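You operate a simulated robot arm through the tools that you are given. There is no shell and no other tool. Be economical: measure what you need, move in short steps, check, and stop when the job is done.

Carry out the task below with a simulated two-armed robot. There is one attempt and no reset: what you move stays moved.

JOB
Fetch the purple brush and set it on the green top by the tester. Then press the grey tester zero key two times. Then put the orange-banded small housing on the green top behind the rack-side press away on the open top of the assembly bench. Then put the gold bushing on the change stand top away on the top of the bushing plate. Then take the white filter and leave it on top of the silver green-banded lidded housing. Then fetch the yellow proud block and set it on the green top between the testers. Keep to this order. Set down upright: white filter.

It is judged by the outcome, as a careful person would: the job done as asked, and still so three seconds after it is handed in. It fails if anything else is knocked over, pushed out of place, dropped, spilled or broken.

ROBOT AND FRAMES
Two 7-joint arms with fingered hands on one trunk, on a base that drives. Base frame: it is fixed to the floor where the robot stands at the start and does not move with it; the origin is under the middle of the robot, x ahead of it, y to its left, z up. Lengths are in cm, angles in rad, forces in N, time in s.
The left shoulder is at the start at [3.3, 18.6, 132.2], the right one opposite. With the tool pointing down near the work surface each hand reaches from about 10 to 62 cm from the robot's upright axis, wherever it stands, measured 20 degrees to its own side. Places, roughly: gold bushing (3x3x3 cm) [290, -60, 90]; green top between the testers [60, -40, 70]; green top by the tester [110, -80, 70]; green-banded lidded housing [300, -50, 100]; grey tester zero key [40, -70, 90]; open top of the assembly bench [290, 160, 80]; purple brush (8x5x7 cm) [50, -10, 70]; top of the bushing plate [290, 260, 80]; white filter (5x5x9 cm) [280, -50, 90]; yellow proud block [300, -75, 75]. Payload 3.6 kg a hand.
Tool frame (each hand has its own): the origin (TCP) lies between the finger pads and is the grasp point; the fingertips stand 2.6 cm ahead of it; z points along the fingers, y is the line along which they close. The gripper opens to 8.8 cm. The gripper's body begins 3 cm behind the TCP. The gripper is a hand of 3 fingers: y runs from the thumb to the fingers, the wrist lies at [-1.7, -9.8, -16.4] in the tool frame, and closing takes about 1.5 s.
Orientation is told as [roll, pitch, yaw] about the base's x, y, z axes, in that order, counted from this pose: with the fingers straight down and the wrist toward the robot, the tool's x, y and z point along [0, 1, 0], [1, 0, 0] and [0, 0, -1] of the base frame.

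CONTROLS
- The arms move only by the tool send_rows. It takes "left_plan", "right_plan" or both (then of equal length, played together; a hand with none holds still); each is a list of rows, each a list of 3 entries, a list of its own where there are three numbers: the opening, from 0 (shut) to 1 (fully open), then the shift along the base's x, y, z in cm, then the turn, a rotation vector about the base's x, y, z in rad. In form: [[gripper, [dx, dy, dz], [rx, ry, rz]], ...]. A call has 1 to 12 rows; each row shifts and turns the commanded pose from where the row before left it. Each row takes 0.2 s and may step no farther than 5 cm and 0.15 rad from the row before; otherwise, or with a gripper value out of range, the whole call is refused. A pose out of reach is approached as far as the arm can. The call stops where the force on the tool passes 40 N (or 10 N more than at its start, if that is more) or the arm is blocked; 0.2 s more then pass. The fingers move at their own pace (about 15.3 cm/s each) and stop on an object; they squeeze with about 32 N. The grip force told is the motor's: it shows also when the fingers shut on nothing. Time passes only in rows, and 0.2 s behind the last, so rows that do not move let the fingers close. The reply holds the time, the measured pose of the TCP, the force on the tool along the base axes, the opening and the grip force, in the units named above and with some noise, with the torque about the TCP (base axes, N m) and any sound that the robot's microphone picked up.
- Cameras (640 x 400 px; columns grow to the right, rows downward): "scene" is now at [20.67, -3.82, 119.7]; the picture's right is [-0.49, -0.87, 0.00], its down [-0.66, 0.37, -0.65] and it looks along [0.57, -0.32, -0.76] (base axes); focal length 214 px, centre (320, 200). "left" rides on the left gripper at [-5.6, -8, -10.2] in its tool frame; the picture's right is [-0.73, -0.32, 0.60], its down [0.62, -0.66, 0.41] and it looks along [0.27, 0.68, 0.69] (tool axes); focal length 247 px, centre (320, 200). "right" rides on the right gripper at [5.6, -8, -10.2] in its tool frame; the picture's right is [-0.73, 0.32, -0.60], its down [-0.62, -0.66, 0.41] and it looks along [-0.27, 0.68, 0.69] (tool axes); focal length 247 px, centre (320, 200). There is no depth. A picture from a camera that has moved, and an enlarged one, comes with that camera's place and axes in the base frame and with its lens.
- grab_frame(camera): a new picture of that camera. No time passes.
- slide_trunk(by): slides the trunk up (or, below 0, down) by that many cm; the arms and the scene camera ride with it, the base frame stays. It gives what a move gives, with no picture.
- steer(legs): drives the robot by 1 to 6 legs, each [ahead, left, turn to the left] in cm, cm and rad, along the robot's own axes; the way and the turn of a leg run together, so that a leg with both is an arc; at most 150 cm and 3.142 rad a leg. The arms and the cameras ride along, it lands a little off, and it stops where it bumps. It gives what a move gives.
- preshape(shape, hand): the hand has 3 fingers and takes this shape, open, in about a second: jaw (thumb against the fingers, like two jaws); tri (thumb and two fingers); tip (a fingertip pinch); poke (one finger out to press); point (the index stretched); flat (the hand flat); cup (the hand cupped); fist (a fist). The gripper value then closes the fingers along that shape, each until it touches; the sizes above hold for jaw. It gives what a move gives, with no picture.
- aim_head(pan, tilt): turns the head with the scene camera to pan (to the left, within 1.047 rad either way) and tilt (down, from -0.506 to 1.204), counted from straight ahead of the robot. It gives what a move gives.
- enlarge(camera, box): a new picture of the part [left, top, right, bottom] of that camera's present view, enlarged. No time passes.
- close_job(): hands the job in; it is judged then, once.

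Work in short steps. Places have to be worked out from the pictures, the camera data and where the tool is seen: move nearer, look again, correct. Check each grasp and each placing, and mend what went wrong. You have 175 turns and 148 pictures in all, those below and enlarged ones among them. Open the grippers and draw the arms clear of the work before you hand the job in, unless the task says otherwise; then end with one line.

The tools are called as name(argument=value, ...) on one line, values as JSON. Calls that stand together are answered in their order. send_rows: Moves the arms, as the interface text tells. Its arguments: {"type":"object","properties":{"left_plan":{"type":"array","items":{"type":"array"}},"right_plan":{"type":"array","items":{"type":"array"}}},"required":[]} The other tools are called the same way: slide_trunk (by) slides the trunk up or down; preshape (shape, hand) gives the hand a shape; steer (legs) drives the base; aim_head (pan, tilt) turns the head that bears the scene camera; grab_frame (camera) takes a picture; enlarge (camera, box) takes an enlarged picture of a part of a camera's view; close_job () hands the job in.

At the start:

```text
clock: 0.0
left_ee_pos: [29.2, 7.89, 92.9]
left_orientation: [0.607, 0.148, 0.087]
left_ft_force: [-0.4, 0.6, 0.2]
left_ft_torque: [-0.03, 0.03, 0.01]
left_grip_width: 8.77
left_grasp_force: 0.0
left_shape: jaw
right_ee_pos: [32.69, -34.65, 104.99]
right_orientation: [0.0, 0.0, 0.0]
right_ft_force: [0.0, -0.1, -0.4]
right_ft_torque: [-0.02, 0.0, 0.02]
right_grip_width: 8.76
right_grasp_force: 0.0
right_shape: jaw
trunk travel left (down, up): [-46.5, 29.3]
robot x, y, heading: [-0.22, 0.04, -0.002]
head pan, tilt: [-0.517, 0.857]
```

scene: 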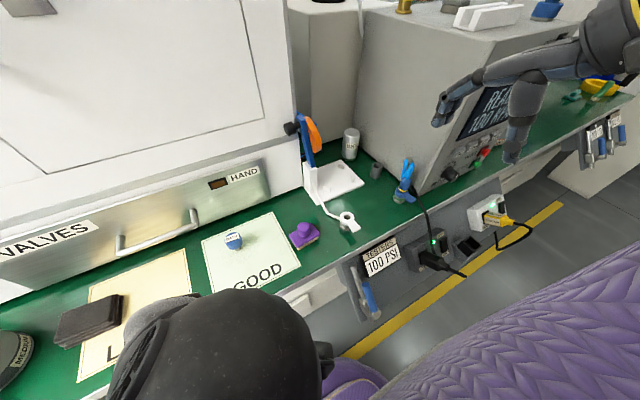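
right: 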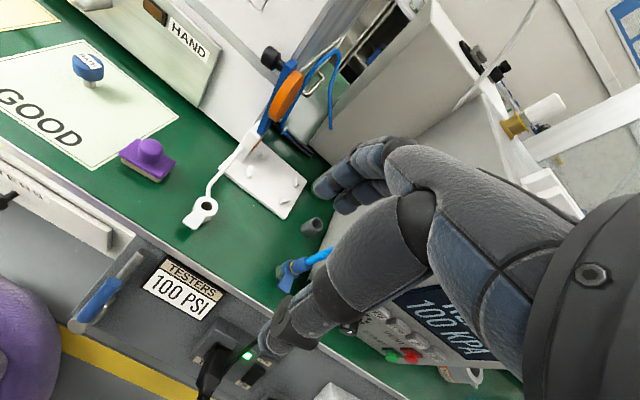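
left: 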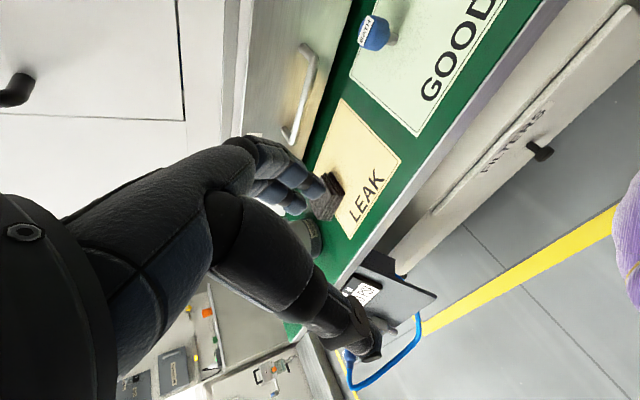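

The brush appears near [48, -15, 72] on a bench whose front edge lies at about x=37. I'll look around with the head to understand the layout.

aim_head(pan=-0.9, tilt=0.35)

grab_frame(camera="scene")

aim_head(pan=0.0, tilt=0.2)

grab_frame(camera="scene")

aim_head(pan=0.9, tilt=0.2)

grab_frame(camera="scene")

```text
clock: 0.9
left_ee_pos: [29.34, 8.07, 92.91]
left_orientation: [0.611, 0.145, 0.088]
left_ft_force: [-0.8, -0.5, 0.6]
left_ft_torque: [-0.02, 0.0, 0.0]
left_grip_width: 8.79
left_grasp_force: 0.0
left_shape: jaw
right_ee_pos: [32.68, -34.6, 105.05]
right_orientation: [0.001, 0.0, 0.001]
right_ft_force: [0.2, 0.5, -0.5]
right_ft_torque: [-0.01, 0.02, 0.01]
right_grip_width: 8.77
right_grasp_force: 0.0
right_shape: jaw
trunk travel left (down, up): [-46.5, 29.3]
robot x, y, heading: [0.23, -0.38, -0.0]
head pan, tilt: [-0.901, 0.351]
```

```text
144 pictures are left
camera scene: at [19.69, -7.27, 124.11], right [-0.78, -0.62, 0.0], down [-0.21, 0.27, -0.94], along [0.58, -0.74, -0.34], focal length 214 px, centre (320, 200)
```

scene: 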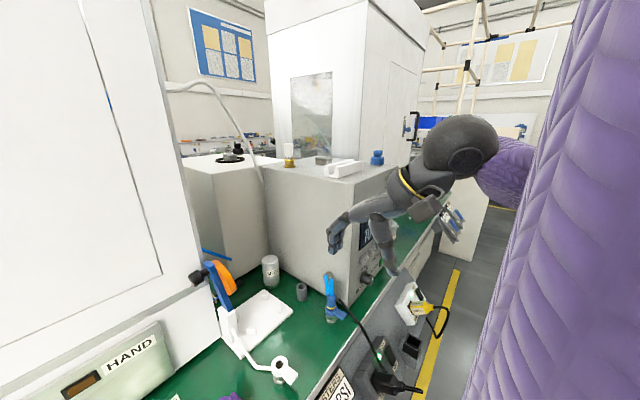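

```text
clock: 2.1
left_ee_pos: [29.27, 7.96, 92.93]
left_orientation: [0.609, 0.146, 0.09]
left_ft_force: [-1.0, 1.3, 0.1]
left_ft_torque: [0.02, 0.03, 0.02]
left_grip_width: 8.75
left_grasp_force: 0.2
left_shape: jaw
right_ee_pos: [32.73, -34.67, 104.99]
right_orientation: [0.0, 0.0, 0.0]
right_ft_force: [-0.2, -0.3, -0.3]
right_ft_torque: [0.0, 0.01, 0.0]
right_grip_width: 8.77
right_grasp_force: 0.0
right_shape: jaw
trunk travel left (down, up): [-46.5, 29.3]
robot x, y, heading: [-0.19, 0.35, 0.001]
head pan, tilt: [0.0, 0.201]
```

```text
143 pictures are left
camera scene: at [23.22, 0.01, 125.52], right [0.0, -1.0, 0.0], down [-0.2, 0.0, -0.98], along [0.98, 0.0, -0.2], focal length 214 px, centre (320, 200)
```

scene: 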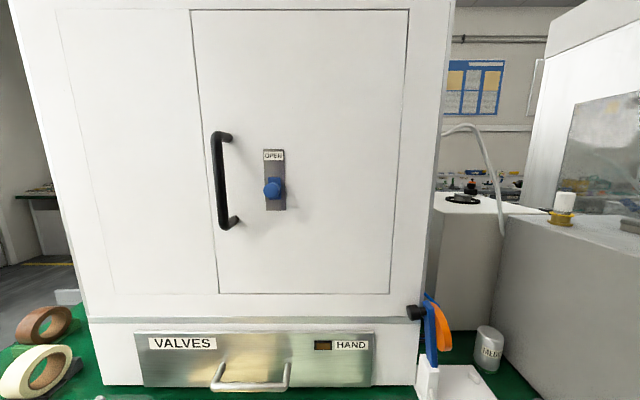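

```text
clock: 3.3
left_ee_pos: [29.27, 7.87, 92.88]
left_orientation: [0.609, 0.147, 0.09]
left_ft_force: [-0.1, 0.4, 0.3]
left_ft_torque: [0.02, 0.02, -0.03]
left_grip_width: 8.77
left_grasp_force: 0.1
left_shape: jaw
right_ee_pos: [32.59, -34.68, 104.93]
right_orientation: [-0.001, 0.0, -0.001]
right_ft_force: [0.4, 0.1, -0.4]
right_ft_torque: [0.01, -0.02, -0.02]
right_grip_width: 8.77
right_grasp_force: 0.1
right_shape: jaw
trunk travel left (down, up): [-46.5, 29.3]
robot x, y, heading: [-0.08, -0.11, 0.003]
head pan, tilt: [0.901, 0.201]
```

```text
142 pictures are left
camera scene: at [19.69, 7.32, 125.52], right [0.78, -0.62, 0.0], down [-0.12, -0.16, -0.98], along [0.61, 0.77, -0.2], focal length 214 px, centre (320, 200)
```

scene: 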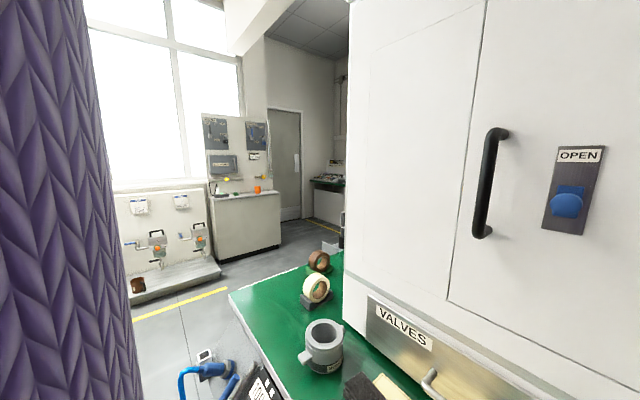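

Nothing surprising there. Next I'll get a close look at the brush from the right hand camera and at the tester's keys with the head.

enlarge(camera="right", box=[90, 100, 250, 200])

aim_head(pan=-1.04, tilt=0.7)

grab_frame(camera="scene")

```text
4.00 times, centred on (170, 150) of right
camera zoom: at [24.59, -28.99, 115.1], right [0.32, -0.73, 0.6], down [-0.66, -0.62, -0.41], along [0.68, -0.27, -0.69], focal length 988 px, centre (920, 400)
```

zoom: 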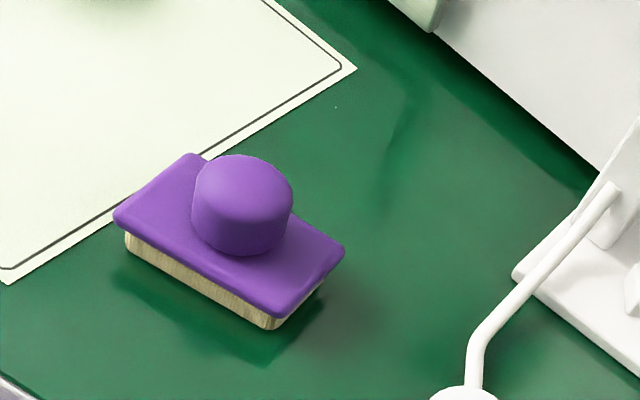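

```text
clock: 5.2
left_ee_pos: [29.27, 7.92, 92.95]
left_orientation: [0.609, 0.145, 0.09]
left_ft_force: [0.5, -0.5, -0.1]
left_ft_torque: [0.01, 0.01, 0.01]
left_grip_width: 8.79
left_grasp_force: 0.0
left_shape: jaw
right_ee_pos: [32.56, -34.57, 104.94]
right_orientation: [-0.001, -0.001, 0.003]
right_ft_force: [-1.2, -0.8, 0.3]
right_ft_torque: [0.03, 0.02, -0.01]
right_grip_width: 8.76
right_grasp_force: 0.1
right_shape: jaw
trunk travel left (down, up): [-46.5, 29.3]
robot x, y, heading: [-0.17, 0.26, 0.002]
head pan, tilt: [-1.04, 0.7]
```

```text
140 pictures are left
camera scene: at [18.2, -7.3, 120.98], right [-0.86, -0.51, 0.0], down [-0.33, 0.56, -0.77], along [0.39, -0.66, -0.64], focal length 214 px, centre (320, 200)
```

scene: 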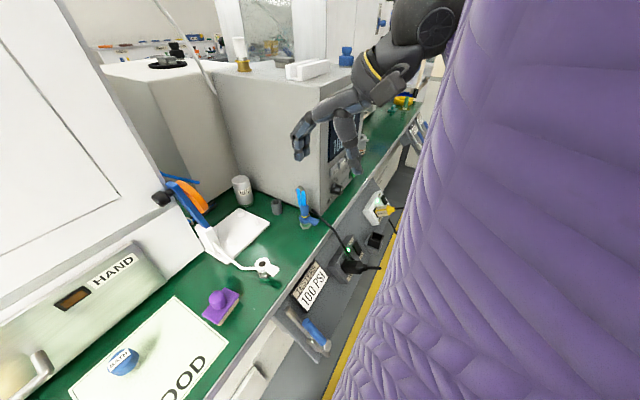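

The brush's knob is at about [47.3, -15.5] with its top near z=77. Before grasping I'll raise the trunk for an overview of what lies behind the testers.

slide_trunk(by=29)

aim_head(pan=-0.85, tilt=0.5)

grab_frame(camera="scene")

```text
clock: 7.9
left_ee_pos: [30.09, 13.44, 119.94]
left_orientation: [0.749, 0.109, 0.103]
left_ft_force: [0.6, 0.4, -0.1]
left_ft_torque: [-0.03, -0.02, -0.02]
left_grip_width: 8.78
left_grasp_force: 0.0
left_shape: jaw
right_ee_pos: [32.57, -34.48, 133.49]
right_orientation: [0.001, -0.001, 0.0]
right_ft_force: [-0.3, 0.0, -0.9]
right_ft_torque: [-0.02, -0.01, -0.03]
right_grip_width: 8.74
right_grasp_force: 0.1
right_shape: jaw
trunk travel left (down, up): [-75.0, 0.8]
robot x, y, heading: [0.02, 0.11, -0.002]
head pan, tilt: [-1.04, 0.7]
stopped: the arm was blocked; the commanded pose is now the measured one
```

```text
clock: 8.6
left_ee_pos: [30.11, 13.4, 119.95]
left_orientation: [0.749, 0.109, 0.1]
left_ft_force: [0.8, 0.4, 0.1]
left_ft_torque: [0.02, -0.01, 0.01]
left_grip_width: 8.79
left_grasp_force: 0.1
left_shape: jaw
right_ee_pos: [32.58, -34.49, 133.49]
right_orientation: [0.001, 0.0, 0.0]
right_ft_force: [1.4, 0.0, 0.1]
right_ft_torque: [-0.02, 0.0, 0.01]
right_grip_width: 8.77
right_grasp_force: 0.1
right_shape: jaw
trunk travel left (down, up): [-75.0, 0.8]
robot x, y, heading: [0.49, -0.03, 0.003]
head pan, tilt: [-0.85, 0.499]
```

```text
139 pictures are left
camera scene: at [19.15, -6.82, 151.69], right [-0.75, -0.66, 0.0], down [-0.32, 0.36, -0.88], along [0.58, -0.66, -0.48], focal length 214 px, centre (320, 200)
```

scene: 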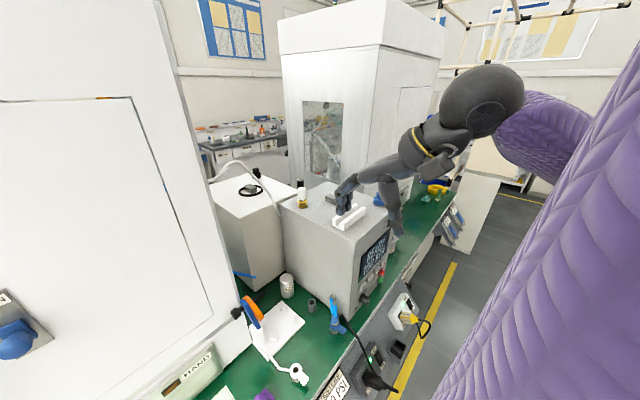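

A second tester box stands behind the first one; the far side will need driving round. I lower the trunk back and start over the brush with the right hand.

slide_trunk(by=-28.3)

send_rows(right_plan=[[1, [3, 4.2, -2], [0, 0, 0]], [1, [4, 4.5, -3], [0, 0, 0]], [1, [4, 4.5, -3], [0, 0, 0]], [1, [3, 4, -4], [0, 0, 0]], [1, [0.6, 2, -4.5], [0, 0, 0]], [1, [0, 0, 0], [0, 0, 0]]])

grab_frame(camera="right")

```text
clock: 10.8
left_ee_pos: [30.51, 18.5, 94.77]
left_orientation: [0.884, 0.078, 0.092]
left_ft_force: [0.0, -0.5, -0.3]
left_ft_torque: [0.01, 0.01, -0.01]
left_grip_width: 8.79
left_grasp_force: 0.1
left_shape: jaw
right_ee_pos: [32.67, -34.61, 108.98]
right_orientation: [0.001, 0.0, -0.001]
right_ft_force: [-0.4, 0.5, 0.5]
right_ft_torque: [0.0, -0.01, -0.05]
right_grip_width: 8.75
right_grasp_force: 0.0
right_shape: jaw
trunk travel left (down, up): [-50.6, 25.1]
robot x, y, heading: [-0.2, 0.61, -0.002]
head pan, tilt: [-0.85, 0.499]
stopped: the arm was blocked; the commanded pose is now the measured one
```

```text
refused: row 1 steps farther than a row can; nothing moved
```

```text
138 pictures are left
camera right: at [24.65, -28.99, 119.15], right [0.32, -0.73, 0.6], down [-0.67, -0.62, -0.41], along [0.67, -0.27, -0.69], focal length 247 px, centre (320, 200)
```

right: 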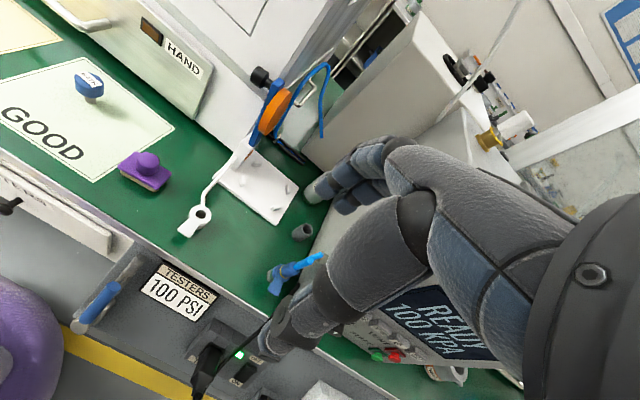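

The hand is at [32.7, -34.6, 109]. Moving to hover above the knob in smaller steps.

send_rows(right_plan=[[1, [2.1, 2.73, -2.57], [0, 0, 0]], [1, [2.1, 2.73, -2.57], [0, 0, 0]], [1, [2.1, 2.73, -2.57], [0, 0, 0]], [1, [2.1, 2.73, -2.57], [0, 0, 0]], [1, [2.1, 2.73, -2.57], [0, 0, 0]], [1, [2.1, 2.73, -2.57], [0, 0, 0]], [1, [2.1, 2.73, -2.57], [0, 0, 0]], [1, [0, 0, 0], [0, 0, 0]]])

grab_frame(camera="right")

aim_head(pan=-0.4, tilt=0.9)

grab_frame(camera="scene")

```text
clock: 12.6
left_ee_pos: [30.57, 18.47, 94.89]
left_orientation: [0.885, 0.08, 0.093]
left_ft_force: [0.4, 0.0, 0.2]
left_ft_torque: [0.0, -0.01, 0.0]
left_grip_width: 8.78
left_grasp_force: 0.1
left_shape: jaw
right_ee_pos: [47.55, -15.41, 91.08]
right_orientation: [0.001, 0.001, 0.001]
right_ft_force: [-0.2, -0.3, 0.5]
right_ft_torque: [-0.05, -0.02, 0.01]
right_grip_width: 8.78
right_grasp_force: 0.1
right_shape: jaw
trunk travel left (down, up): [-50.6, 25.1]
robot x, y, heading: [0.04, 0.22, -0.003]
head pan, tilt: [-0.85, 0.499]
```

```text
137 pictures are left
camera right: at [39.46, -9.82, 101.27], right [0.32, -0.73, 0.6], down [-0.66, -0.62, -0.41], along [0.68, -0.27, -0.69], focal length 247 px, centre (320, 200)
```

right: 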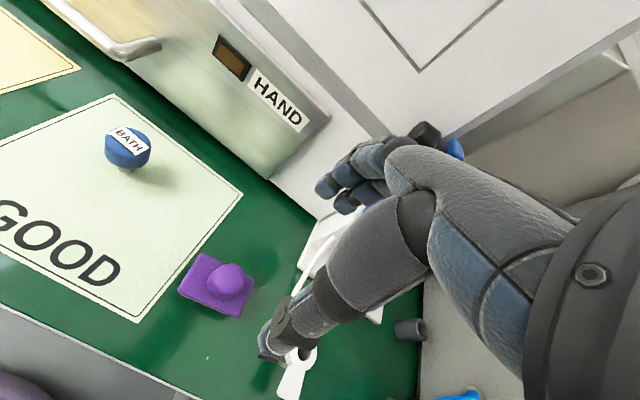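

```text
clock: 13.5
left_ee_pos: [30.62, 18.48, 94.89]
left_orientation: [0.885, 0.077, 0.092]
left_ft_force: [-0.1, -0.2, 0.6]
left_ft_torque: [0.02, 0.01, -0.02]
left_grip_width: 8.78
left_grasp_force: 0.0
left_shape: jaw
right_ee_pos: [47.54, -15.42, 91.23]
right_orientation: [0.0, 0.001, 0.001]
right_ft_force: [0.0, 0.4, 0.4]
right_ft_torque: [-0.01, 0.0, 0.0]
right_grip_width: 8.78
right_grasp_force: 0.0
right_shape: jaw
trunk travel left (down, up): [-50.6, 25.1]
robot x, y, heading: [-0.21, 0.03, 0.004]
head pan, tilt: [-0.4, 0.901]
```

```text
136 pictures are left
camera scene: at [20.58, -2.92, 123.67], right [-0.39, -0.92, 0.0], down [-0.72, 0.31, -0.62], along [0.57, -0.24, -0.78], focal length 214 px, centre (320, 200)
```

scene: 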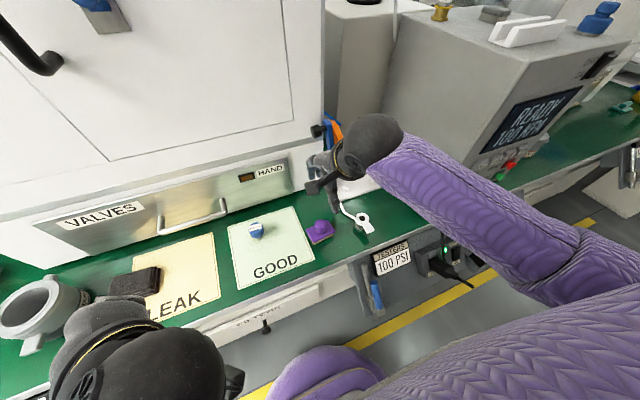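

Averaging the views, the knob is at about [47.5, -14.6]. I descend to knob height.

send_rows(right_plan=[[1, [0, 0.8, -4], [0, 0, 0]], [1, [0, 0, -4], [0, 0, 0]], [1, [0, 0, -4], [0, 0, 0]], [1, [0, 0, -2.2], [0, 0, 0]], [1, [0, 0, 0], [0, 0, 0]]])

enlarge(camera="right", box=[160, 200, 400, 350])

```text
clock: 14.7
left_ee_pos: [30.66, 18.47, 94.83]
left_orientation: [0.885, 0.079, 0.093]
left_ft_force: [0.0, 0.8, 0.5]
left_ft_torque: [0.03, 0.01, 0.01]
left_grip_width: 8.78
left_grasp_force: 0.1
left_shape: jaw
right_ee_pos: [47.41, -14.57, 76.84]
right_orientation: [0.001, 0.002, -0.001]
right_ft_force: [0.1, 0.3, 0.9]
right_ft_torque: [-0.01, -0.02, -0.01]
right_grip_width: 8.77
right_grasp_force: 0.1
right_shape: jaw
trunk travel left (down, up): [-50.6, 25.1]
robot x, y, heading: [-0.12, 0.06, -0.0]
head pan, tilt: [-0.4, 0.901]
```

```text
2.67 times, centred on (280, 275) of right
camera zoom: at [39.35, -9.01, 87.06], right [0.32, -0.73, 0.6], down [-0.67, -0.62, -0.41], along [0.67, -0.27, -0.69], focal length 659 px, centre (427, 0)
```

zoom: 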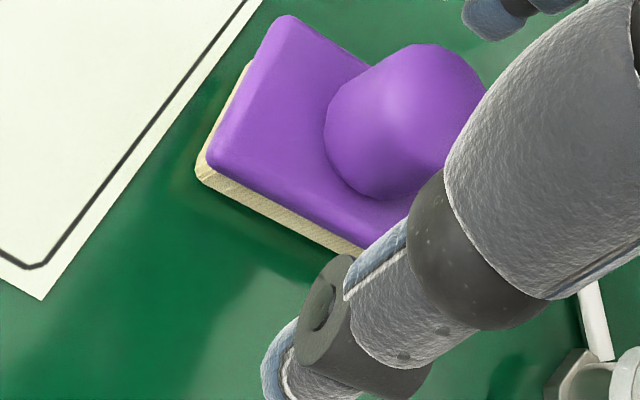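

The knob lies at about [47, -14.2], between the fingers. Lowering 1 cm and closing.

send_rows(right_plan=[[1, [-0.2, 0.3, -1], [0, 0, 0]], [0, [0, 0, 0], [0, 0, 0]], [0, [0, 0, 0], [0, 0, 0]], [0, [0, 0, 0], [0, 0, 0]], [0, [0, 0, 0], [0, 0, 0]], [0, [0, 0, 0], [0, 0, 0]], [0, [0, 0, 0], [0, 0, 0]], [0, [0, 0, 0], [0, 0, 0]], [0, [0, 0, 0], [0, 0, 0]]])

grab_frame(camera="right")

```text
clock: 16.7
left_ee_pos: [30.51, 18.47, 94.8]
left_orientation: [0.885, 0.08, 0.093]
left_ft_force: [-0.2, -0.3, -0.2]
left_ft_torque: [0.02, 0.03, -0.04]
left_grip_width: 8.78
left_grasp_force: 0.1
left_shape: jaw
right_ee_pos: [47.15, -14.43, 75.93]
right_orientation: [0.0, 0.001, 0.001]
right_ft_force: [0.2, 0.3, -0.5]
right_ft_torque: [0.02, 0.0, 0.02]
right_grip_width: 2.11
right_grasp_force: 32.4
right_shape: jaw
trunk travel left (down, up): [-50.6, 25.1]
robot x, y, heading: [0.21, 0.01, -0.002]
head pan, tilt: [-0.4, 0.901]
```

```text
134 pictures are left
camera right: at [39.12, -8.73, 86.04], right [0.32, -0.73, 0.6], down [-0.67, -0.62, -0.41], along [0.67, -0.27, -0.69], focal length 247 px, centre (320, 200)
```

right: 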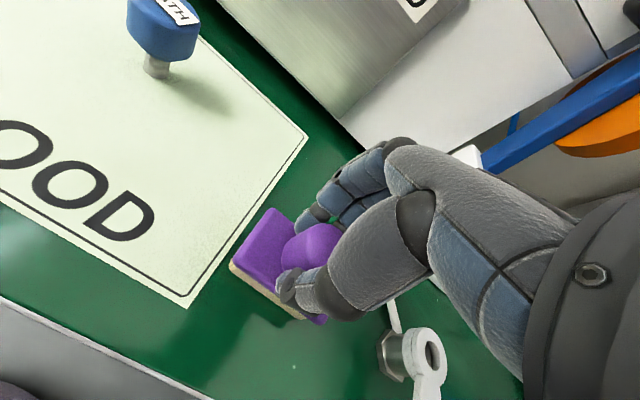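

The fingers stopped on the knob (2.1 cm). I lift and draw back over the edge.

send_rows(right_plan=[[0, [0, 0, 3], [0, 0, 0]], [0, [0, 0, 4], [0, 0, 0]], [0, [0, 0, 4], [0, 0, 0]], [0, [0, 0, 4], [0, 0, 0]], [0, [-3, -3, 2], [0, 0, 0]], [0, [-3, -3.5, 2], [0, 0, 0]], [0, [-3, -3.5, 2], [0, 0, 0]], [0, [-3, -3.5, 1], [0, 0, 0]], [0, [-3, -2, 1], [0, 0, 0]], [0, [0, 0, 0], [0, 0, 0]]])

grab_frame(camera="right")

```text
refused: row 6 steps farther than a row can; nothing moved
```

```text
133 pictures are left
camera right: at [39.12, -8.73, 86.04], right [0.32, -0.73, 0.6], down [-0.67, -0.62, -0.41], along [0.67, -0.27, -0.69], focal length 247 px, centre (320, 200)
```

right: 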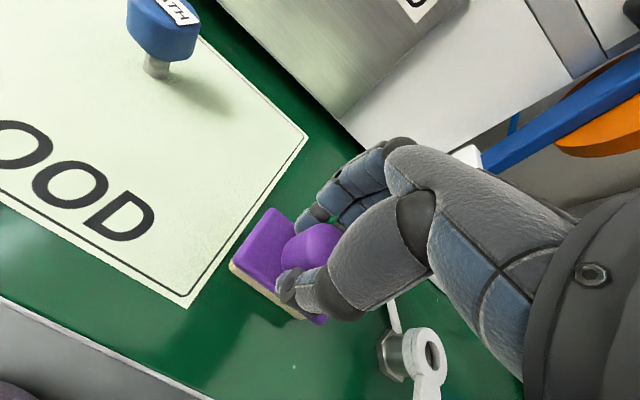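

A row was too long; resending with shorter steps.

send_rows(right_plan=[[0, [0, 0, 3], [0, 0, 0]], [0, [0, 0, 4], [0, 0, 0]], [0, [0, 0, 4], [0, 0, 0]], [0, [0, 0, 4], [0, 0, 0]], [0, [-3, -3, 2], [0, 0, 0]], [0, [-3, -3, 2], [0, 0, 0]], [0, [-3, -3, 2], [0, 0, 0]], [0, [-3, -3, 2], [0, 0, 0]], [0, [-3, -3, 2], [0, 0, 0]], [0, [0, 0, 0], [0, 0, 0]]])

grab_frame(camera="right")

```text
clock: 18.9
left_ee_pos: [30.68, 18.41, 94.85]
left_orientation: [0.882, 0.081, 0.094]
left_ft_force: [0.4, 0.0, -1.1]
left_ft_torque: [-0.01, -0.03, 0.02]
left_grip_width: 8.78
left_grasp_force: 0.1
left_shape: jaw
right_ee_pos: [32.04, -29.49, 100.71]
right_orientation: [-0.001, 0.0, 0.002]
right_ft_force: [-0.1, 0.7, -1.4]
right_ft_torque: [-0.02, -0.01, 0.04]
right_grip_width: 2.08
right_grasp_force: 32.4
right_shape: jaw
trunk travel left (down, up): [-50.6, 25.1]
robot x, y, heading: [-0.02, -0.35, 0.0]
head pan, tilt: [-0.4, 0.901]
```

```text
132 pictures are left
camera right: at [24.01, -23.75, 110.9], right [0.32, -0.73, 0.6], down [-0.67, -0.62, -0.41], along [0.67, -0.27, -0.69], focal length 247 px, centre (320, 200)
```

right: 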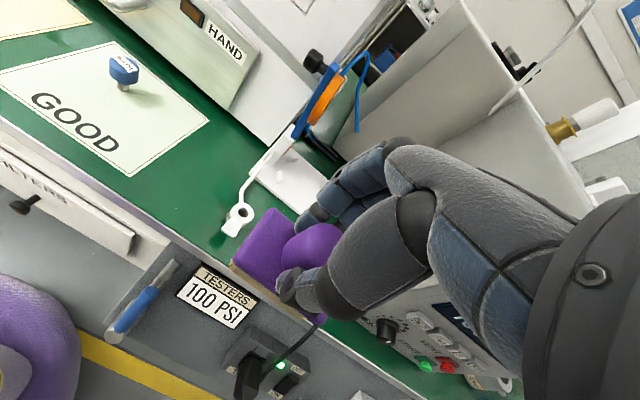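

Brush is held. I back off slightly and drive right along the bench to view the area beyond and behind the tester.

steer(legs=[[-12, 0, 0], [0, -110, 0]])

aim_head(pan=0.1, tilt=0.45)

grab_frame(camera="scene")

aim_head(pan=-0.9, tilt=0.35)

grab_frame(camera="scene")

```text
clock: 25.3
left_ee_pos: [18.92, -88.14, 94.69]
left_orientation: [0.885, 0.078, 0.107]
left_ft_force: [0.0, 0.8, -1.0]
left_ft_torque: [0.02, 0.0, -0.02]
left_grip_width: 8.78
left_grasp_force: 0.0
left_shape: jaw
right_ee_pos: [20.89, -136.0, 100.71]
right_orientation: [0.001, 0.003, 0.015]
right_ft_force: [-0.1, 0.0, -1.8]
right_ft_torque: [-0.01, -0.02, 0.01]
right_grip_width: 2.08
right_grasp_force: 31.8
right_shape: jaw
trunk travel left (down, up): [-50.6, 25.1]
robot x, y, heading: [-11.4, -106.9, 0.015]
head pan, tilt: [-0.4, 0.901]
```

```text
clock: 26.2
left_ee_pos: [18.88, -88.0, 94.77]
left_orientation: [0.885, 0.078, 0.109]
left_ft_force: [-1.2, -0.2, -0.1]
left_ft_torque: [-0.03, 0.0, 0.02]
left_grip_width: 8.8
left_grasp_force: 0.1
left_shape: jaw
right_ee_pos: [20.97, -135.94, 100.73]
right_orientation: [0.0, 0.0, 0.015]
right_ft_force: [-0.3, 0.7, -0.2]
right_ft_torque: [-0.02, 0.0, 0.0]
right_grip_width: 2.07
right_grasp_force: 32.1
right_shape: jaw
trunk travel left (down, up): [-50.6, 25.1]
robot x, y, heading: [-11.49, -106.74, 0.014]
head pan, tilt: [0.099, 0.45]
```

```text
131 pictures are left
camera scene: at [11.24, -105.75, 127.49], right [0.11, -0.99, 0.0], down [-0.43, -0.05, -0.9], along [0.89, 0.1, -0.44], focal length 214 px, centre (320, 200)
```

scene: 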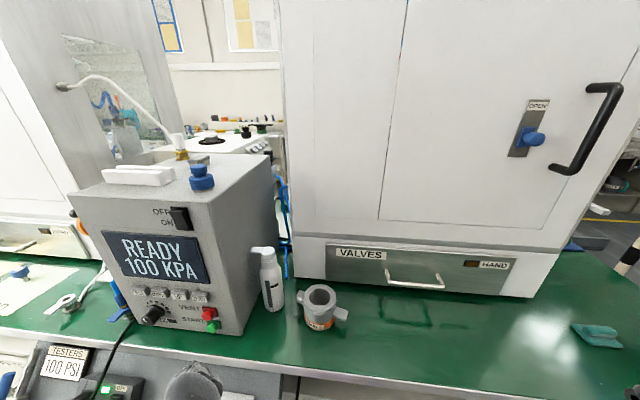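

```text
clock: 27.5
left_ee_pos: [18.82, -88.01, 94.86]
left_orientation: [0.886, 0.08, 0.108]
left_ft_force: [0.5, 0.3, 0.8]
left_ft_torque: [0.01, 0.01, 0.02]
left_grip_width: 8.77
left_grasp_force: 0.1
left_shape: jaw
right_ee_pos: [20.98, -136.03, 100.63]
right_orientation: [0.0, 0.003, 0.016]
right_ft_force: [-0.3, 1.0, -1.1]
right_ft_torque: [0.01, 0.01, 0.04]
right_grip_width: 2.09
right_grasp_force: 31.1
right_shape: jaw
trunk travel left (down, up): [-50.6, 25.1]
robot x, y, heading: [-11.61, -106.78, 0.016]
head pan, tilt: [-0.901, 0.351]
```

```text
130 pictures are left
camera scene: at [8.01, -113.98, 128.41], right [-0.77, -0.63, 0.0], down [-0.22, 0.27, -0.94], along [0.59, -0.73, -0.34], focal length 214 px, centre (320, 200)
```

scene: 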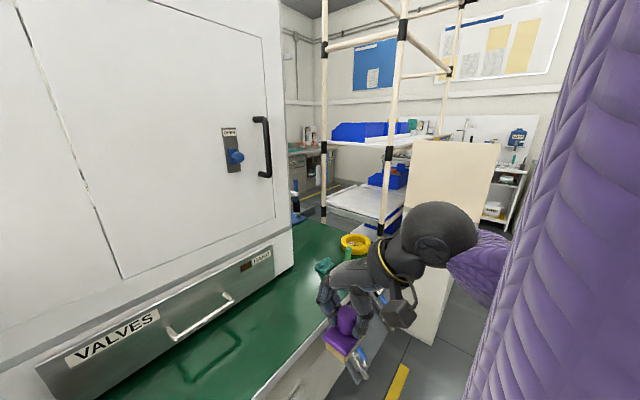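

It's an island bench: the far tester faces the other side, so "green top by the tester" at x≈110 is reached from there. The left end (y≈95) has open floor; I drive that way with the arms drawn in.

steer(legs=[[0, 150, 0], [0, 112, 0]])

aim_head(pan=0.0, tilt=0.4)

grab_frame(camera="scene")

```text
clock: 40.2
left_ee_pos: [16.05, 173.33, 94.75]
left_orientation: [0.886, 0.078, 0.103]
left_ft_force: [-0.6, -0.7, -1.0]
left_ft_torque: [0.02, -0.03, -0.01]
left_grip_width: 8.77
left_grasp_force: 0.1
left_shape: jaw
right_ee_pos: [17.81, 125.37, 100.71]
right_orientation: [-0.002, 0.001, 0.011]
right_ft_force: [0.1, 0.6, -0.3]
right_ft_torque: [-0.02, -0.02, 0.02]
right_grip_width: 2.08
right_grasp_force: 32.1
right_shape: jaw
trunk travel left (down, up): [-50.6, 25.1]
robot x, y, heading: [-14.55, 154.65, 0.017]
head pan, tilt: [-0.901, 0.351]
```

```text
clock: 41.4
left_ee_pos: [15.98, 173.3, 94.85]
left_orientation: [0.886, 0.079, 0.103]
left_ft_force: [0.6, 0.9, -0.3]
left_ft_torque: [-0.01, -0.01, 0.01]
left_grip_width: 8.8
left_grasp_force: 0.1
left_shape: jaw
right_ee_pos: [17.8, 125.43, 100.65]
right_orientation: [-0.001, 0.003, 0.01]
right_ft_force: [-1.0, -0.2, 0.0]
right_ft_torque: [0.02, 0.03, 0.01]
right_grip_width: 2.11
right_grasp_force: 32.4
right_shape: jaw
trunk travel left (down, up): [-50.6, 25.1]
robot x, y, heading: [-14.63, 154.76, 0.011]
head pan, tilt: [0.0, 0.4]
```

```text
129 pictures are left
camera scene: at [8.45, 154.79, 127.96], right [0.01, -1.0, 0.0], down [-0.39, 0.0, -0.92], along [0.92, 0.01, -0.39], focal length 214 px, centre (320, 200)
```

scene: 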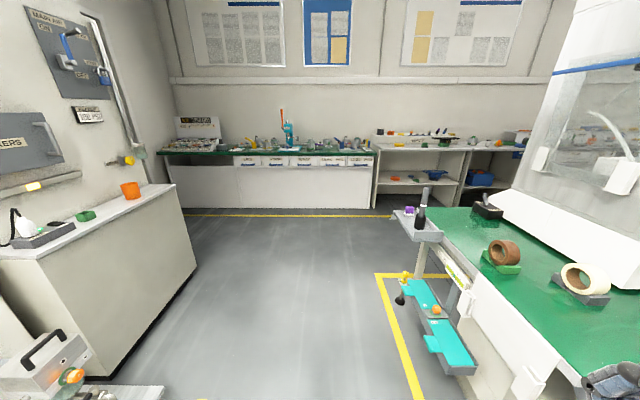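

The aisle between island (far edge x≈130) and assembly bench (x≈272) is open. I drive round the left end, turn to face the island from the far side, and look.

steer(legs=[[0, 32, 0], [150, 0, 0], [45, 0, 0], [0, 0, 1.56], [0, 0, 1.56]])

grab_frame(camera="scene")

```text
clock: 60.6
left_ee_pos: [150.37, 171.04, 94.83]
left_orientation: [0.885, 0.078, -3.034]
left_ft_force: [0.2, 0.4, -0.2]
left_ft_torque: [0.02, -0.01, 0.0]
left_grip_width: 8.77
left_grasp_force: 0.0
left_shape: jaw
right_ee_pos: [148.45, 219.0, 100.71]
right_orientation: [0.0, 0.001, -3.126]
right_ft_force: [-0.3, -0.7, -0.6]
right_ft_torque: [-0.02, 0.0, 0.03]
right_grip_width: 2.08
right_grasp_force: 32.5
right_shape: jaw
trunk travel left (down, up): [-50.6, 25.1]
robot x, y, heading: [180.98, 190.18, -3.127]
head pan, tilt: [0.0, 0.4]
```

```text
128 pictures are left
camera scene: at [158.08, 189.72, 127.96], right [-0.01, 1.0, 0.0], down [0.39, 0.01, -0.92], along [-0.92, -0.01, -0.39], focal length 214 px, centre (320, 200)
```

scene: 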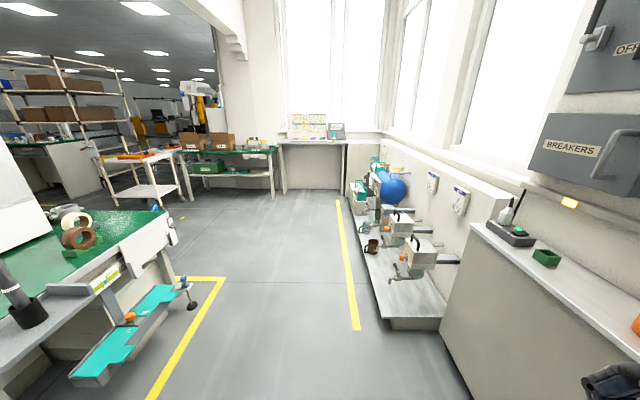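

Facing the island from behind. I slide along it to y≈-55.

steer(legs=[[0, 125, 0], [0, 120, 0]])

aim_head(pan=0.3, tilt=0.55)

grab_frame(camera="scene")

```text
clock: 72.8
left_ee_pos: [158.36, -78.41, 94.81]
left_orientation: [0.884, 0.077, -3.011]
left_ft_force: [-0.4, -0.3, -1.1]
left_ft_torque: [0.04, -0.01, -0.01]
left_grip_width: 8.74
left_grasp_force: 0.1
left_shape: jaw
right_ee_pos: [155.16, -30.74, 100.67]
right_orientation: [-0.001, 0.0, -3.102]
right_ft_force: [-0.3, 0.7, -0.9]
right_ft_torque: [0.01, -0.02, -0.01]
right_grip_width: 2.07
right_grasp_force: 32.0
right_shape: jaw
trunk travel left (down, up): [-50.6, 25.1]
robot x, y, heading: [188.15, -59.14, -3.107]
head pan, tilt: [0.0, 0.4]
```

```text
clock: 73.5
left_ee_pos: [158.4, -78.57, 94.79]
left_orientation: [0.885, 0.079, -3.01]
left_ft_force: [-0.1, 0.8, -0.5]
left_ft_torque: [0.02, 0.0, 0.01]
left_grip_width: 8.77
left_grasp_force: 0.0
left_shape: jaw
right_ee_pos: [155.13, -30.55, 100.71]
right_orientation: [0.0, 0.001, -3.102]
right_ft_force: [-0.4, -0.2, -0.9]
right_ft_torque: [-0.03, -0.02, 0.01]
right_grip_width: 2.09
right_grasp_force: 32.5
right_shape: jaw
trunk travel left (down, up): [-50.6, 25.1]
robot x, y, heading: [188.27, -58.79, -3.102]
head pan, tilt: [0.3, 0.55]
```

```text
127 pictures are left
camera scene: at [166.37, -62.2, 126.59], right [-0.33, 0.94, 0.0], down [0.49, 0.17, -0.85], along [-0.8, -0.28, -0.52], focal length 214 px, centre (320, 200)
```

scene: 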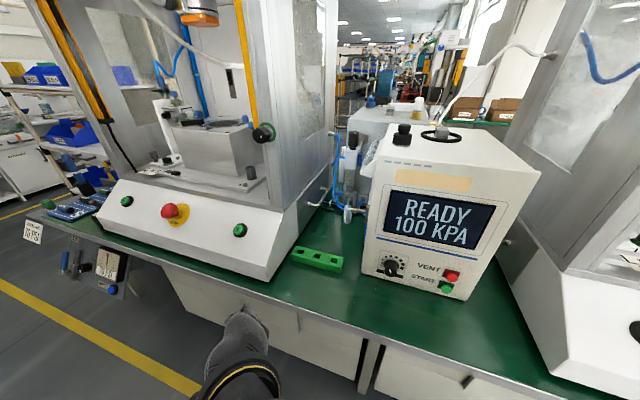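

The far tester sits at y≈-50, and a green rail block lies at about [117, -80] between it and the rack-side press. That gap is the target. I raise the left hand clear, then move to stand in front and look closer.

send_rows(left_plan=[[1, [1, 0, 4.5], [0, 0, 0]], [1, [1, 0, 4.5], [0, 0, 0]], [1, [1, 0, 4.5], [0, 0, 0]], [1, [1, 0, 4.5], [0, 0, 0]]])

steer(legs=[[0, 34, -0.035], [12, 0, 0]])

aim_head(pan=-0.3, tilt=0.8)

grab_frame(camera="scene")

```text
clock: 74.3
left_ee_pos: [160.93, -85.92, 104.33]
left_orientation: [1.161, 0.12, -2.943]
left_ft_force: [-0.3, 0.2, 0.4]
left_ft_torque: [-0.01, 0.01, 0.03]
left_grip_width: 8.8
left_grasp_force: 0.1
left_shape: jaw
right_ee_pos: [155.18, -30.56, 100.66]
right_orientation: [-0.001, 0.001, -3.101]
right_ft_force: [-0.5, -0.1, -0.8]
right_ft_torque: [-0.04, 0.0, -0.02]
right_grip_width: 2.08
right_grasp_force: 31.9
right_shape: jaw
trunk travel left (down, up): [-50.6, 25.1]
robot x, y, heading: [188.14, -58.74, -3.101]
head pan, tilt: [0.3, 0.55]
stopped in row 3 (left hand): the arm was blocked; the commanded pose is now the measured one
```

```text
clock: 77.4
left_ee_pos: [148.42, -118.39, 104.29]
left_orientation: [1.161, 0.121, -2.98]
left_ft_force: [-0.5, -0.2, 0.0]
left_ft_torque: [-0.01, -0.05, -0.01]
left_grip_width: 8.77
left_grasp_force: 0.1
left_shape: jaw
right_ee_pos: [144.83, -62.89, 100.65]
right_orientation: [-0.002, 0.002, -3.139]
right_ft_force: [0.3, -0.2, -0.7]
right_ft_torque: [-0.02, -0.04, -0.02]
right_grip_width: 2.08
right_grasp_force: 31.8
right_shape: jaw
trunk travel left (down, up): [-50.6, 25.1]
robot x, y, heading: [176.89, -92.18, -3.139]
head pan, tilt: [0.3, 0.55]
```

```text
clock: 78.4
left_ee_pos: [148.55, -118.43, 104.34]
left_orientation: [1.162, 0.121, -2.979]
left_ft_force: [0.0, 0.2, 0.1]
left_ft_torque: [-0.01, -0.02, -0.03]
left_grip_width: 8.79
left_grasp_force: 0.0
left_shape: jaw
right_ee_pos: [144.8, -62.87, 100.63]
right_orientation: [-0.001, 0.001, -3.139]
right_ft_force: [0.6, -0.2, -0.5]
right_ft_torque: [0.02, 0.01, 0.01]
right_grip_width: 2.05
right_grasp_force: 32.3
right_shape: jaw
trunk travel left (down, up): [-50.6, 25.1]
robot x, y, heading: [176.66, -91.83, -3.135]
head pan, tilt: [-0.3, 0.799]
```

```text
126 pictures are left
camera scene: at [155.78, -89.89, 124.45], right [0.29, 0.96, 0.0], down [0.69, -0.21, -0.7], along [-0.67, 0.2, -0.72], focal length 214 px, centre (320, 200)
```

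scene: 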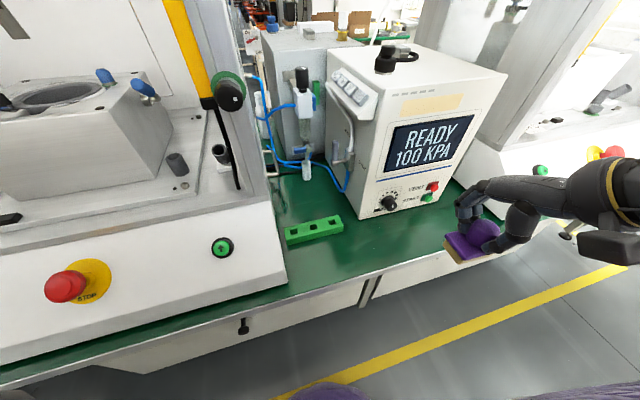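

The gap between press and tester spans y≈-90…-67; behind the green block (x≈118) there is free top around [106, -79]. I shift the right hand to that line, then drive closer.

send_rows(right_plan=[[0, [0, -4.2, 0], [0, 0, 0]], [0, [0, -4.2, 0], [0, 0, 0]], [0, [0, -4.2, 0], [0, 0, 0]], [0, [0, -4.2, 0], [0, 0, 0]], [0, [0, 0, 0], [0, 0, 0]]])

steer(legs=[[14, 0, 0]])

grab_frame(camera="scene")

```text
clock: 79.6
left_ee_pos: [148.57, -118.37, 104.31]
left_orientation: [1.162, 0.119, -2.98]
left_ft_force: [-0.2, 0.7, -0.5]
left_ft_torque: [0.01, 0.02, 0.0]
left_grip_width: 8.79
left_grasp_force: 0.1
left_shape: jaw
right_ee_pos: [144.85, -79.37, 100.49]
right_orientation: [-0.011, 0.0, -3.137]
right_ft_force: [-0.6, -0.1, -0.4]
right_ft_torque: [0.02, 0.0, 0.02]
right_grip_width: 2.08
right_grasp_force: 31.6
right_shape: jaw
trunk travel left (down, up): [-50.6, 25.1]
robot x, y, heading: [176.92, -92.37, -3.139]
head pan, tilt: [-0.3, 0.799]
```

```text
clock: 80.9
left_ee_pos: [134.32, -118.35, 104.32]
left_orientation: [1.162, 0.118, -2.98]
left_ft_force: [0.3, -0.3, -0.6]
left_ft_torque: [-0.03, 0.01, 0.01]
left_grip_width: 8.77
left_grasp_force: 0.1
left_shape: jaw
right_ee_pos: [130.83, -79.53, 100.52]
right_orientation: [-0.01, 0.005, -3.138]
right_ft_force: [-0.7, -1.1, -0.4]
right_ft_torque: [-0.01, -0.02, 0.0]
right_grip_width: 2.08
right_grasp_force: 32.4
right_shape: jaw
trunk travel left (down, up): [-50.6, 25.1]
robot x, y, heading: [163.44, -92.23, -3.135]
head pan, tilt: [-0.3, 0.799]
```

```text
125 pictures are left
camera scene: at [141.65, -89.89, 124.41], right [0.29, 0.96, 0.0], down [0.69, -0.21, -0.7], along [-0.67, 0.2, -0.72], focal length 214 px, centre (320, 200)
```

scene: 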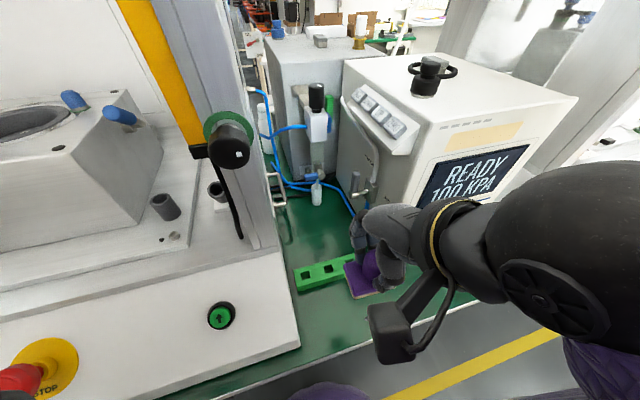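

No bump. I move the hand forward above [106, -80] and then look before lowering.

send_rows(right_plan=[[0, [-4.1, 0, -0.5], [0, 0, 0]], [0, [-4.1, 0, -0.5], [0, 0, 0]], [0, [-4.1, 0, -1], [0, 0, 0]], [0, [-4.1, -0.2, -2], [0, 0, 0]], [0, [-4.1, -0.2, -2], [0, 0, 0]], [0, [-4.1, -0.2, -2], [0, 0, 0]], [0, [0, 0, 0], [0, 0, 0]]])

grab_frame(camera="scene")

grab_frame(camera="right")

```text
clock: 82.5
left_ee_pos: [134.67, -118.35, 104.42]
left_orientation: [1.162, 0.119, -2.979]
left_ft_force: [-1.2, -0.1, -0.7]
left_ft_torque: [0.02, -0.01, -0.02]
left_grip_width: 8.77
left_grasp_force: 0.1
left_shape: jaw
right_ee_pos: [106.26, -80.14, 92.69]
right_orientation: [-0.009, 0.001, -3.137]
right_ft_force: [0.0, 0.1, -1.0]
right_ft_torque: [0.0, 0.04, -0.02]
right_grip_width: 2.06
right_grasp_force: 31.9
right_shape: jaw
trunk travel left (down, up): [-50.6, 25.1]
robot x, y, heading: [163.32, -92.62, -3.141]
head pan, tilt: [-0.3, 0.799]
```

```text
124 pictures are left
camera scene: at [141.91, -89.91, 124.46], right [0.29, 0.96, 0.0], down [0.68, -0.21, -0.7], along [-0.67, 0.2, -0.72], focal length 214 px, centre (320, 200)
```

scene: 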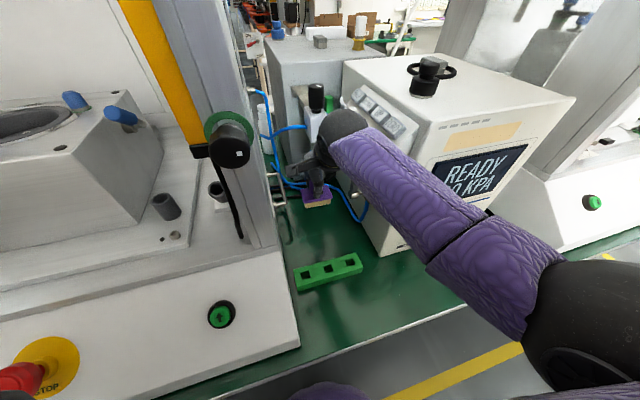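

```text
123 pictures are left
camera right: at [114.26, -85.84, 102.71], right [-0.32, 0.73, 0.6], down [0.66, 0.63, -0.41], along [-0.68, 0.27, -0.69], focal length 247 px, centre (320, 200)
```

right: 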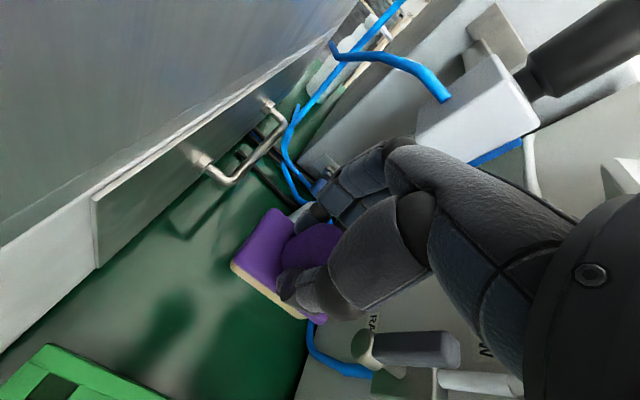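

The spot under the brush is clear: tubing at y≈-65, press handle at y≈-88. I lower it at about [107.5, -79.5].

send_rows(right_plan=[[0, [1.2, 0.5, -4], [0, 0, 0]], [0, [0, 0, -4], [0, 0, 0]], [0, [0, 0, -4], [0, 0, 0]], [0, [0, 0, -2.5], [0, 0, 0]], [0, [0, 0, -1.5], [0, 0, 0]], [0, [0, 0, 0], [0, 0, 0]]])

grab_frame(camera="right")

```text
clock: 83.9
left_ee_pos: [134.56, -118.47, 104.35]
left_orientation: [1.162, 0.119, -2.981]
left_ft_force: [0.1, -0.6, 0.6]
left_ft_torque: [0.02, 0.01, 0.0]
left_grip_width: 8.76
left_grasp_force: 0.0
left_shape: jaw
right_ee_pos: [108.05, -79.37, 78.3]
right_orientation: [-0.01, 0.001, -3.137]
right_ft_force: [0.4, -1.0, -0.5]
right_ft_torque: [0.0, 0.01, -0.03]
right_grip_width: 2.04
right_grasp_force: 32.0
right_shape: jaw
right hand out of reach, approached as far as the arm can: row 4, 5
trunk travel left (down, up): [-50.6, 25.1]
robot x, y, heading: [163.04, -92.62, -3.139]
head pan, tilt: [-0.3, 0.799]
```

```text
122 pictures are left
camera right: at [116.07, -85.07, 88.51], right [-0.32, 0.73, 0.61], down [0.66, 0.63, -0.4], along [-0.68, 0.27, -0.69], focal length 247 px, centre (320, 200)
```

right: 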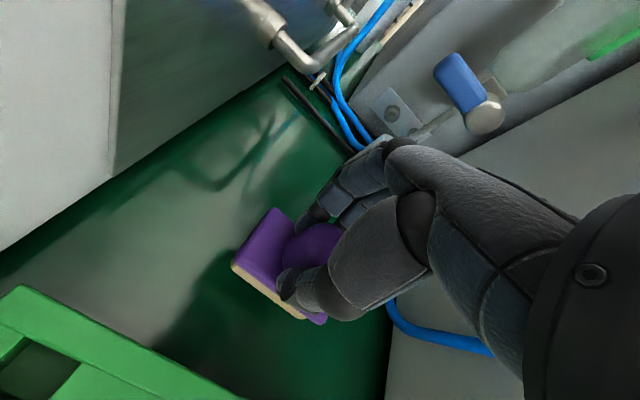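

Reach ends 2 cm short; I lower the trunk a bit, which carries the hand down.

slide_trunk(by=-1.7)

```text
clock: 84.5
left_ee_pos: [134.04, -122.44, 103.3]
left_orientation: [1.338, 0.081, -3.025]
left_ft_force: [-0.4, -0.3, -0.4]
left_ft_torque: [0.01, 0.02, 0.0]
left_grip_width: 8.76
left_grasp_force: 0.0
left_shape: jaw
right_ee_pos: [108.21, -79.37, 76.43]
right_orientation: [-0.009, 0.005, -3.137]
right_ft_force: [0.2, 0.1, -0.1]
right_ft_torque: [-0.02, 0.0, 0.0]
right_grip_width: 2.06
right_grasp_force: 32.0
right_shape: jaw
trunk travel left (down, up): [-48.8, 26.9]
robot x, y, heading: [163.03, -91.93, -3.142]
head pan, tilt: [-0.3, 0.799]
stopped: the arm was blocked; the commanded pose is now the measured one
```

At z=76.4, nearly down. A small further lowering, then check for contact.

send_rows(right_plan=[[0, [0, 0, -0.4], [0, 0, 0]], [0, [0, 0, -0.3], [0, 0, 0]], [0, [0, 0, 0], [0, 0, 0]]])

```text
clock: 85.3
left_ee_pos: [134.07, -122.43, 103.39]
left_orientation: [1.34, 0.083, -3.026]
left_ft_force: [-0.1, 0.8, -0.4]
left_ft_torque: [0.0, -0.02, 0.05]
left_grip_width: 8.8
left_grasp_force: 0.0
left_shape: jaw
right_ee_pos: [108.28, -79.31, 76.24]
right_orientation: [-0.01, 0.006, -3.137]
right_ft_force: [0.3, -0.5, -1.0]
right_ft_torque: [-0.03, -0.02, -0.01]
right_grip_width: 2.04
right_grasp_force: 31.6
right_shape: jaw
right hand out of reach, approached as far as the arm can: row 1
trunk travel left (down, up): [-48.8, 26.9]
robot x, y, heading: [162.8, -92.12, -3.146]
head pan, tilt: [-0.3, 0.799]
```

Still slightly short; I pull 1 cm nearer while lowering.

send_rows(right_plan=[[0, [1.0, 0, 0], [0, 0, 0]], [0, [0, 0, -0.3], [0, 0, 0]], [0, [0, 0, -0.3], [0, 0, 0]], [0, [0, 0, -0.2], [0, 0, 0]], [0, [0, 0, 0], [0, 0, 0]]])

grab_frame(camera="right")

```text
clock: 86.5
left_ee_pos: [134.2, -122.52, 103.51]
left_orientation: [1.337, 0.081, -3.025]
left_ft_force: [-0.6, -0.3, 0.4]
left_ft_torque: [0.02, 0.01, -0.03]
left_grip_width: 8.79
left_grasp_force: 0.0
left_shape: jaw
right_ee_pos: [108.8, -79.41, 75.73]
right_orientation: [-0.008, -0.006, -3.137]
right_ft_force: [2.8, 0.1, 21.0]
right_ft_torque: [-0.04, -0.29, -0.02]
right_grip_width: 2.23
right_grasp_force: 32.4
right_shape: jaw
trunk travel left (down, up): [-48.8, 26.9]
robot x, y, heading: [163.2, -92.32, -3.139]
head pan, tilt: [-0.3, 0.799]
```

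```text
121 pictures are left
camera right: at [116.96, -85.08, 85.84], right [-0.32, 0.73, 0.61], down [0.66, 0.63, -0.41], along [-0.68, 0.27, -0.68], focal length 247 px, centre (320, 200)
```

right: 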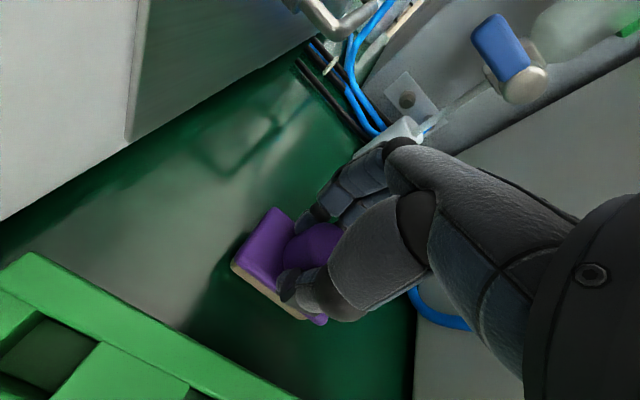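

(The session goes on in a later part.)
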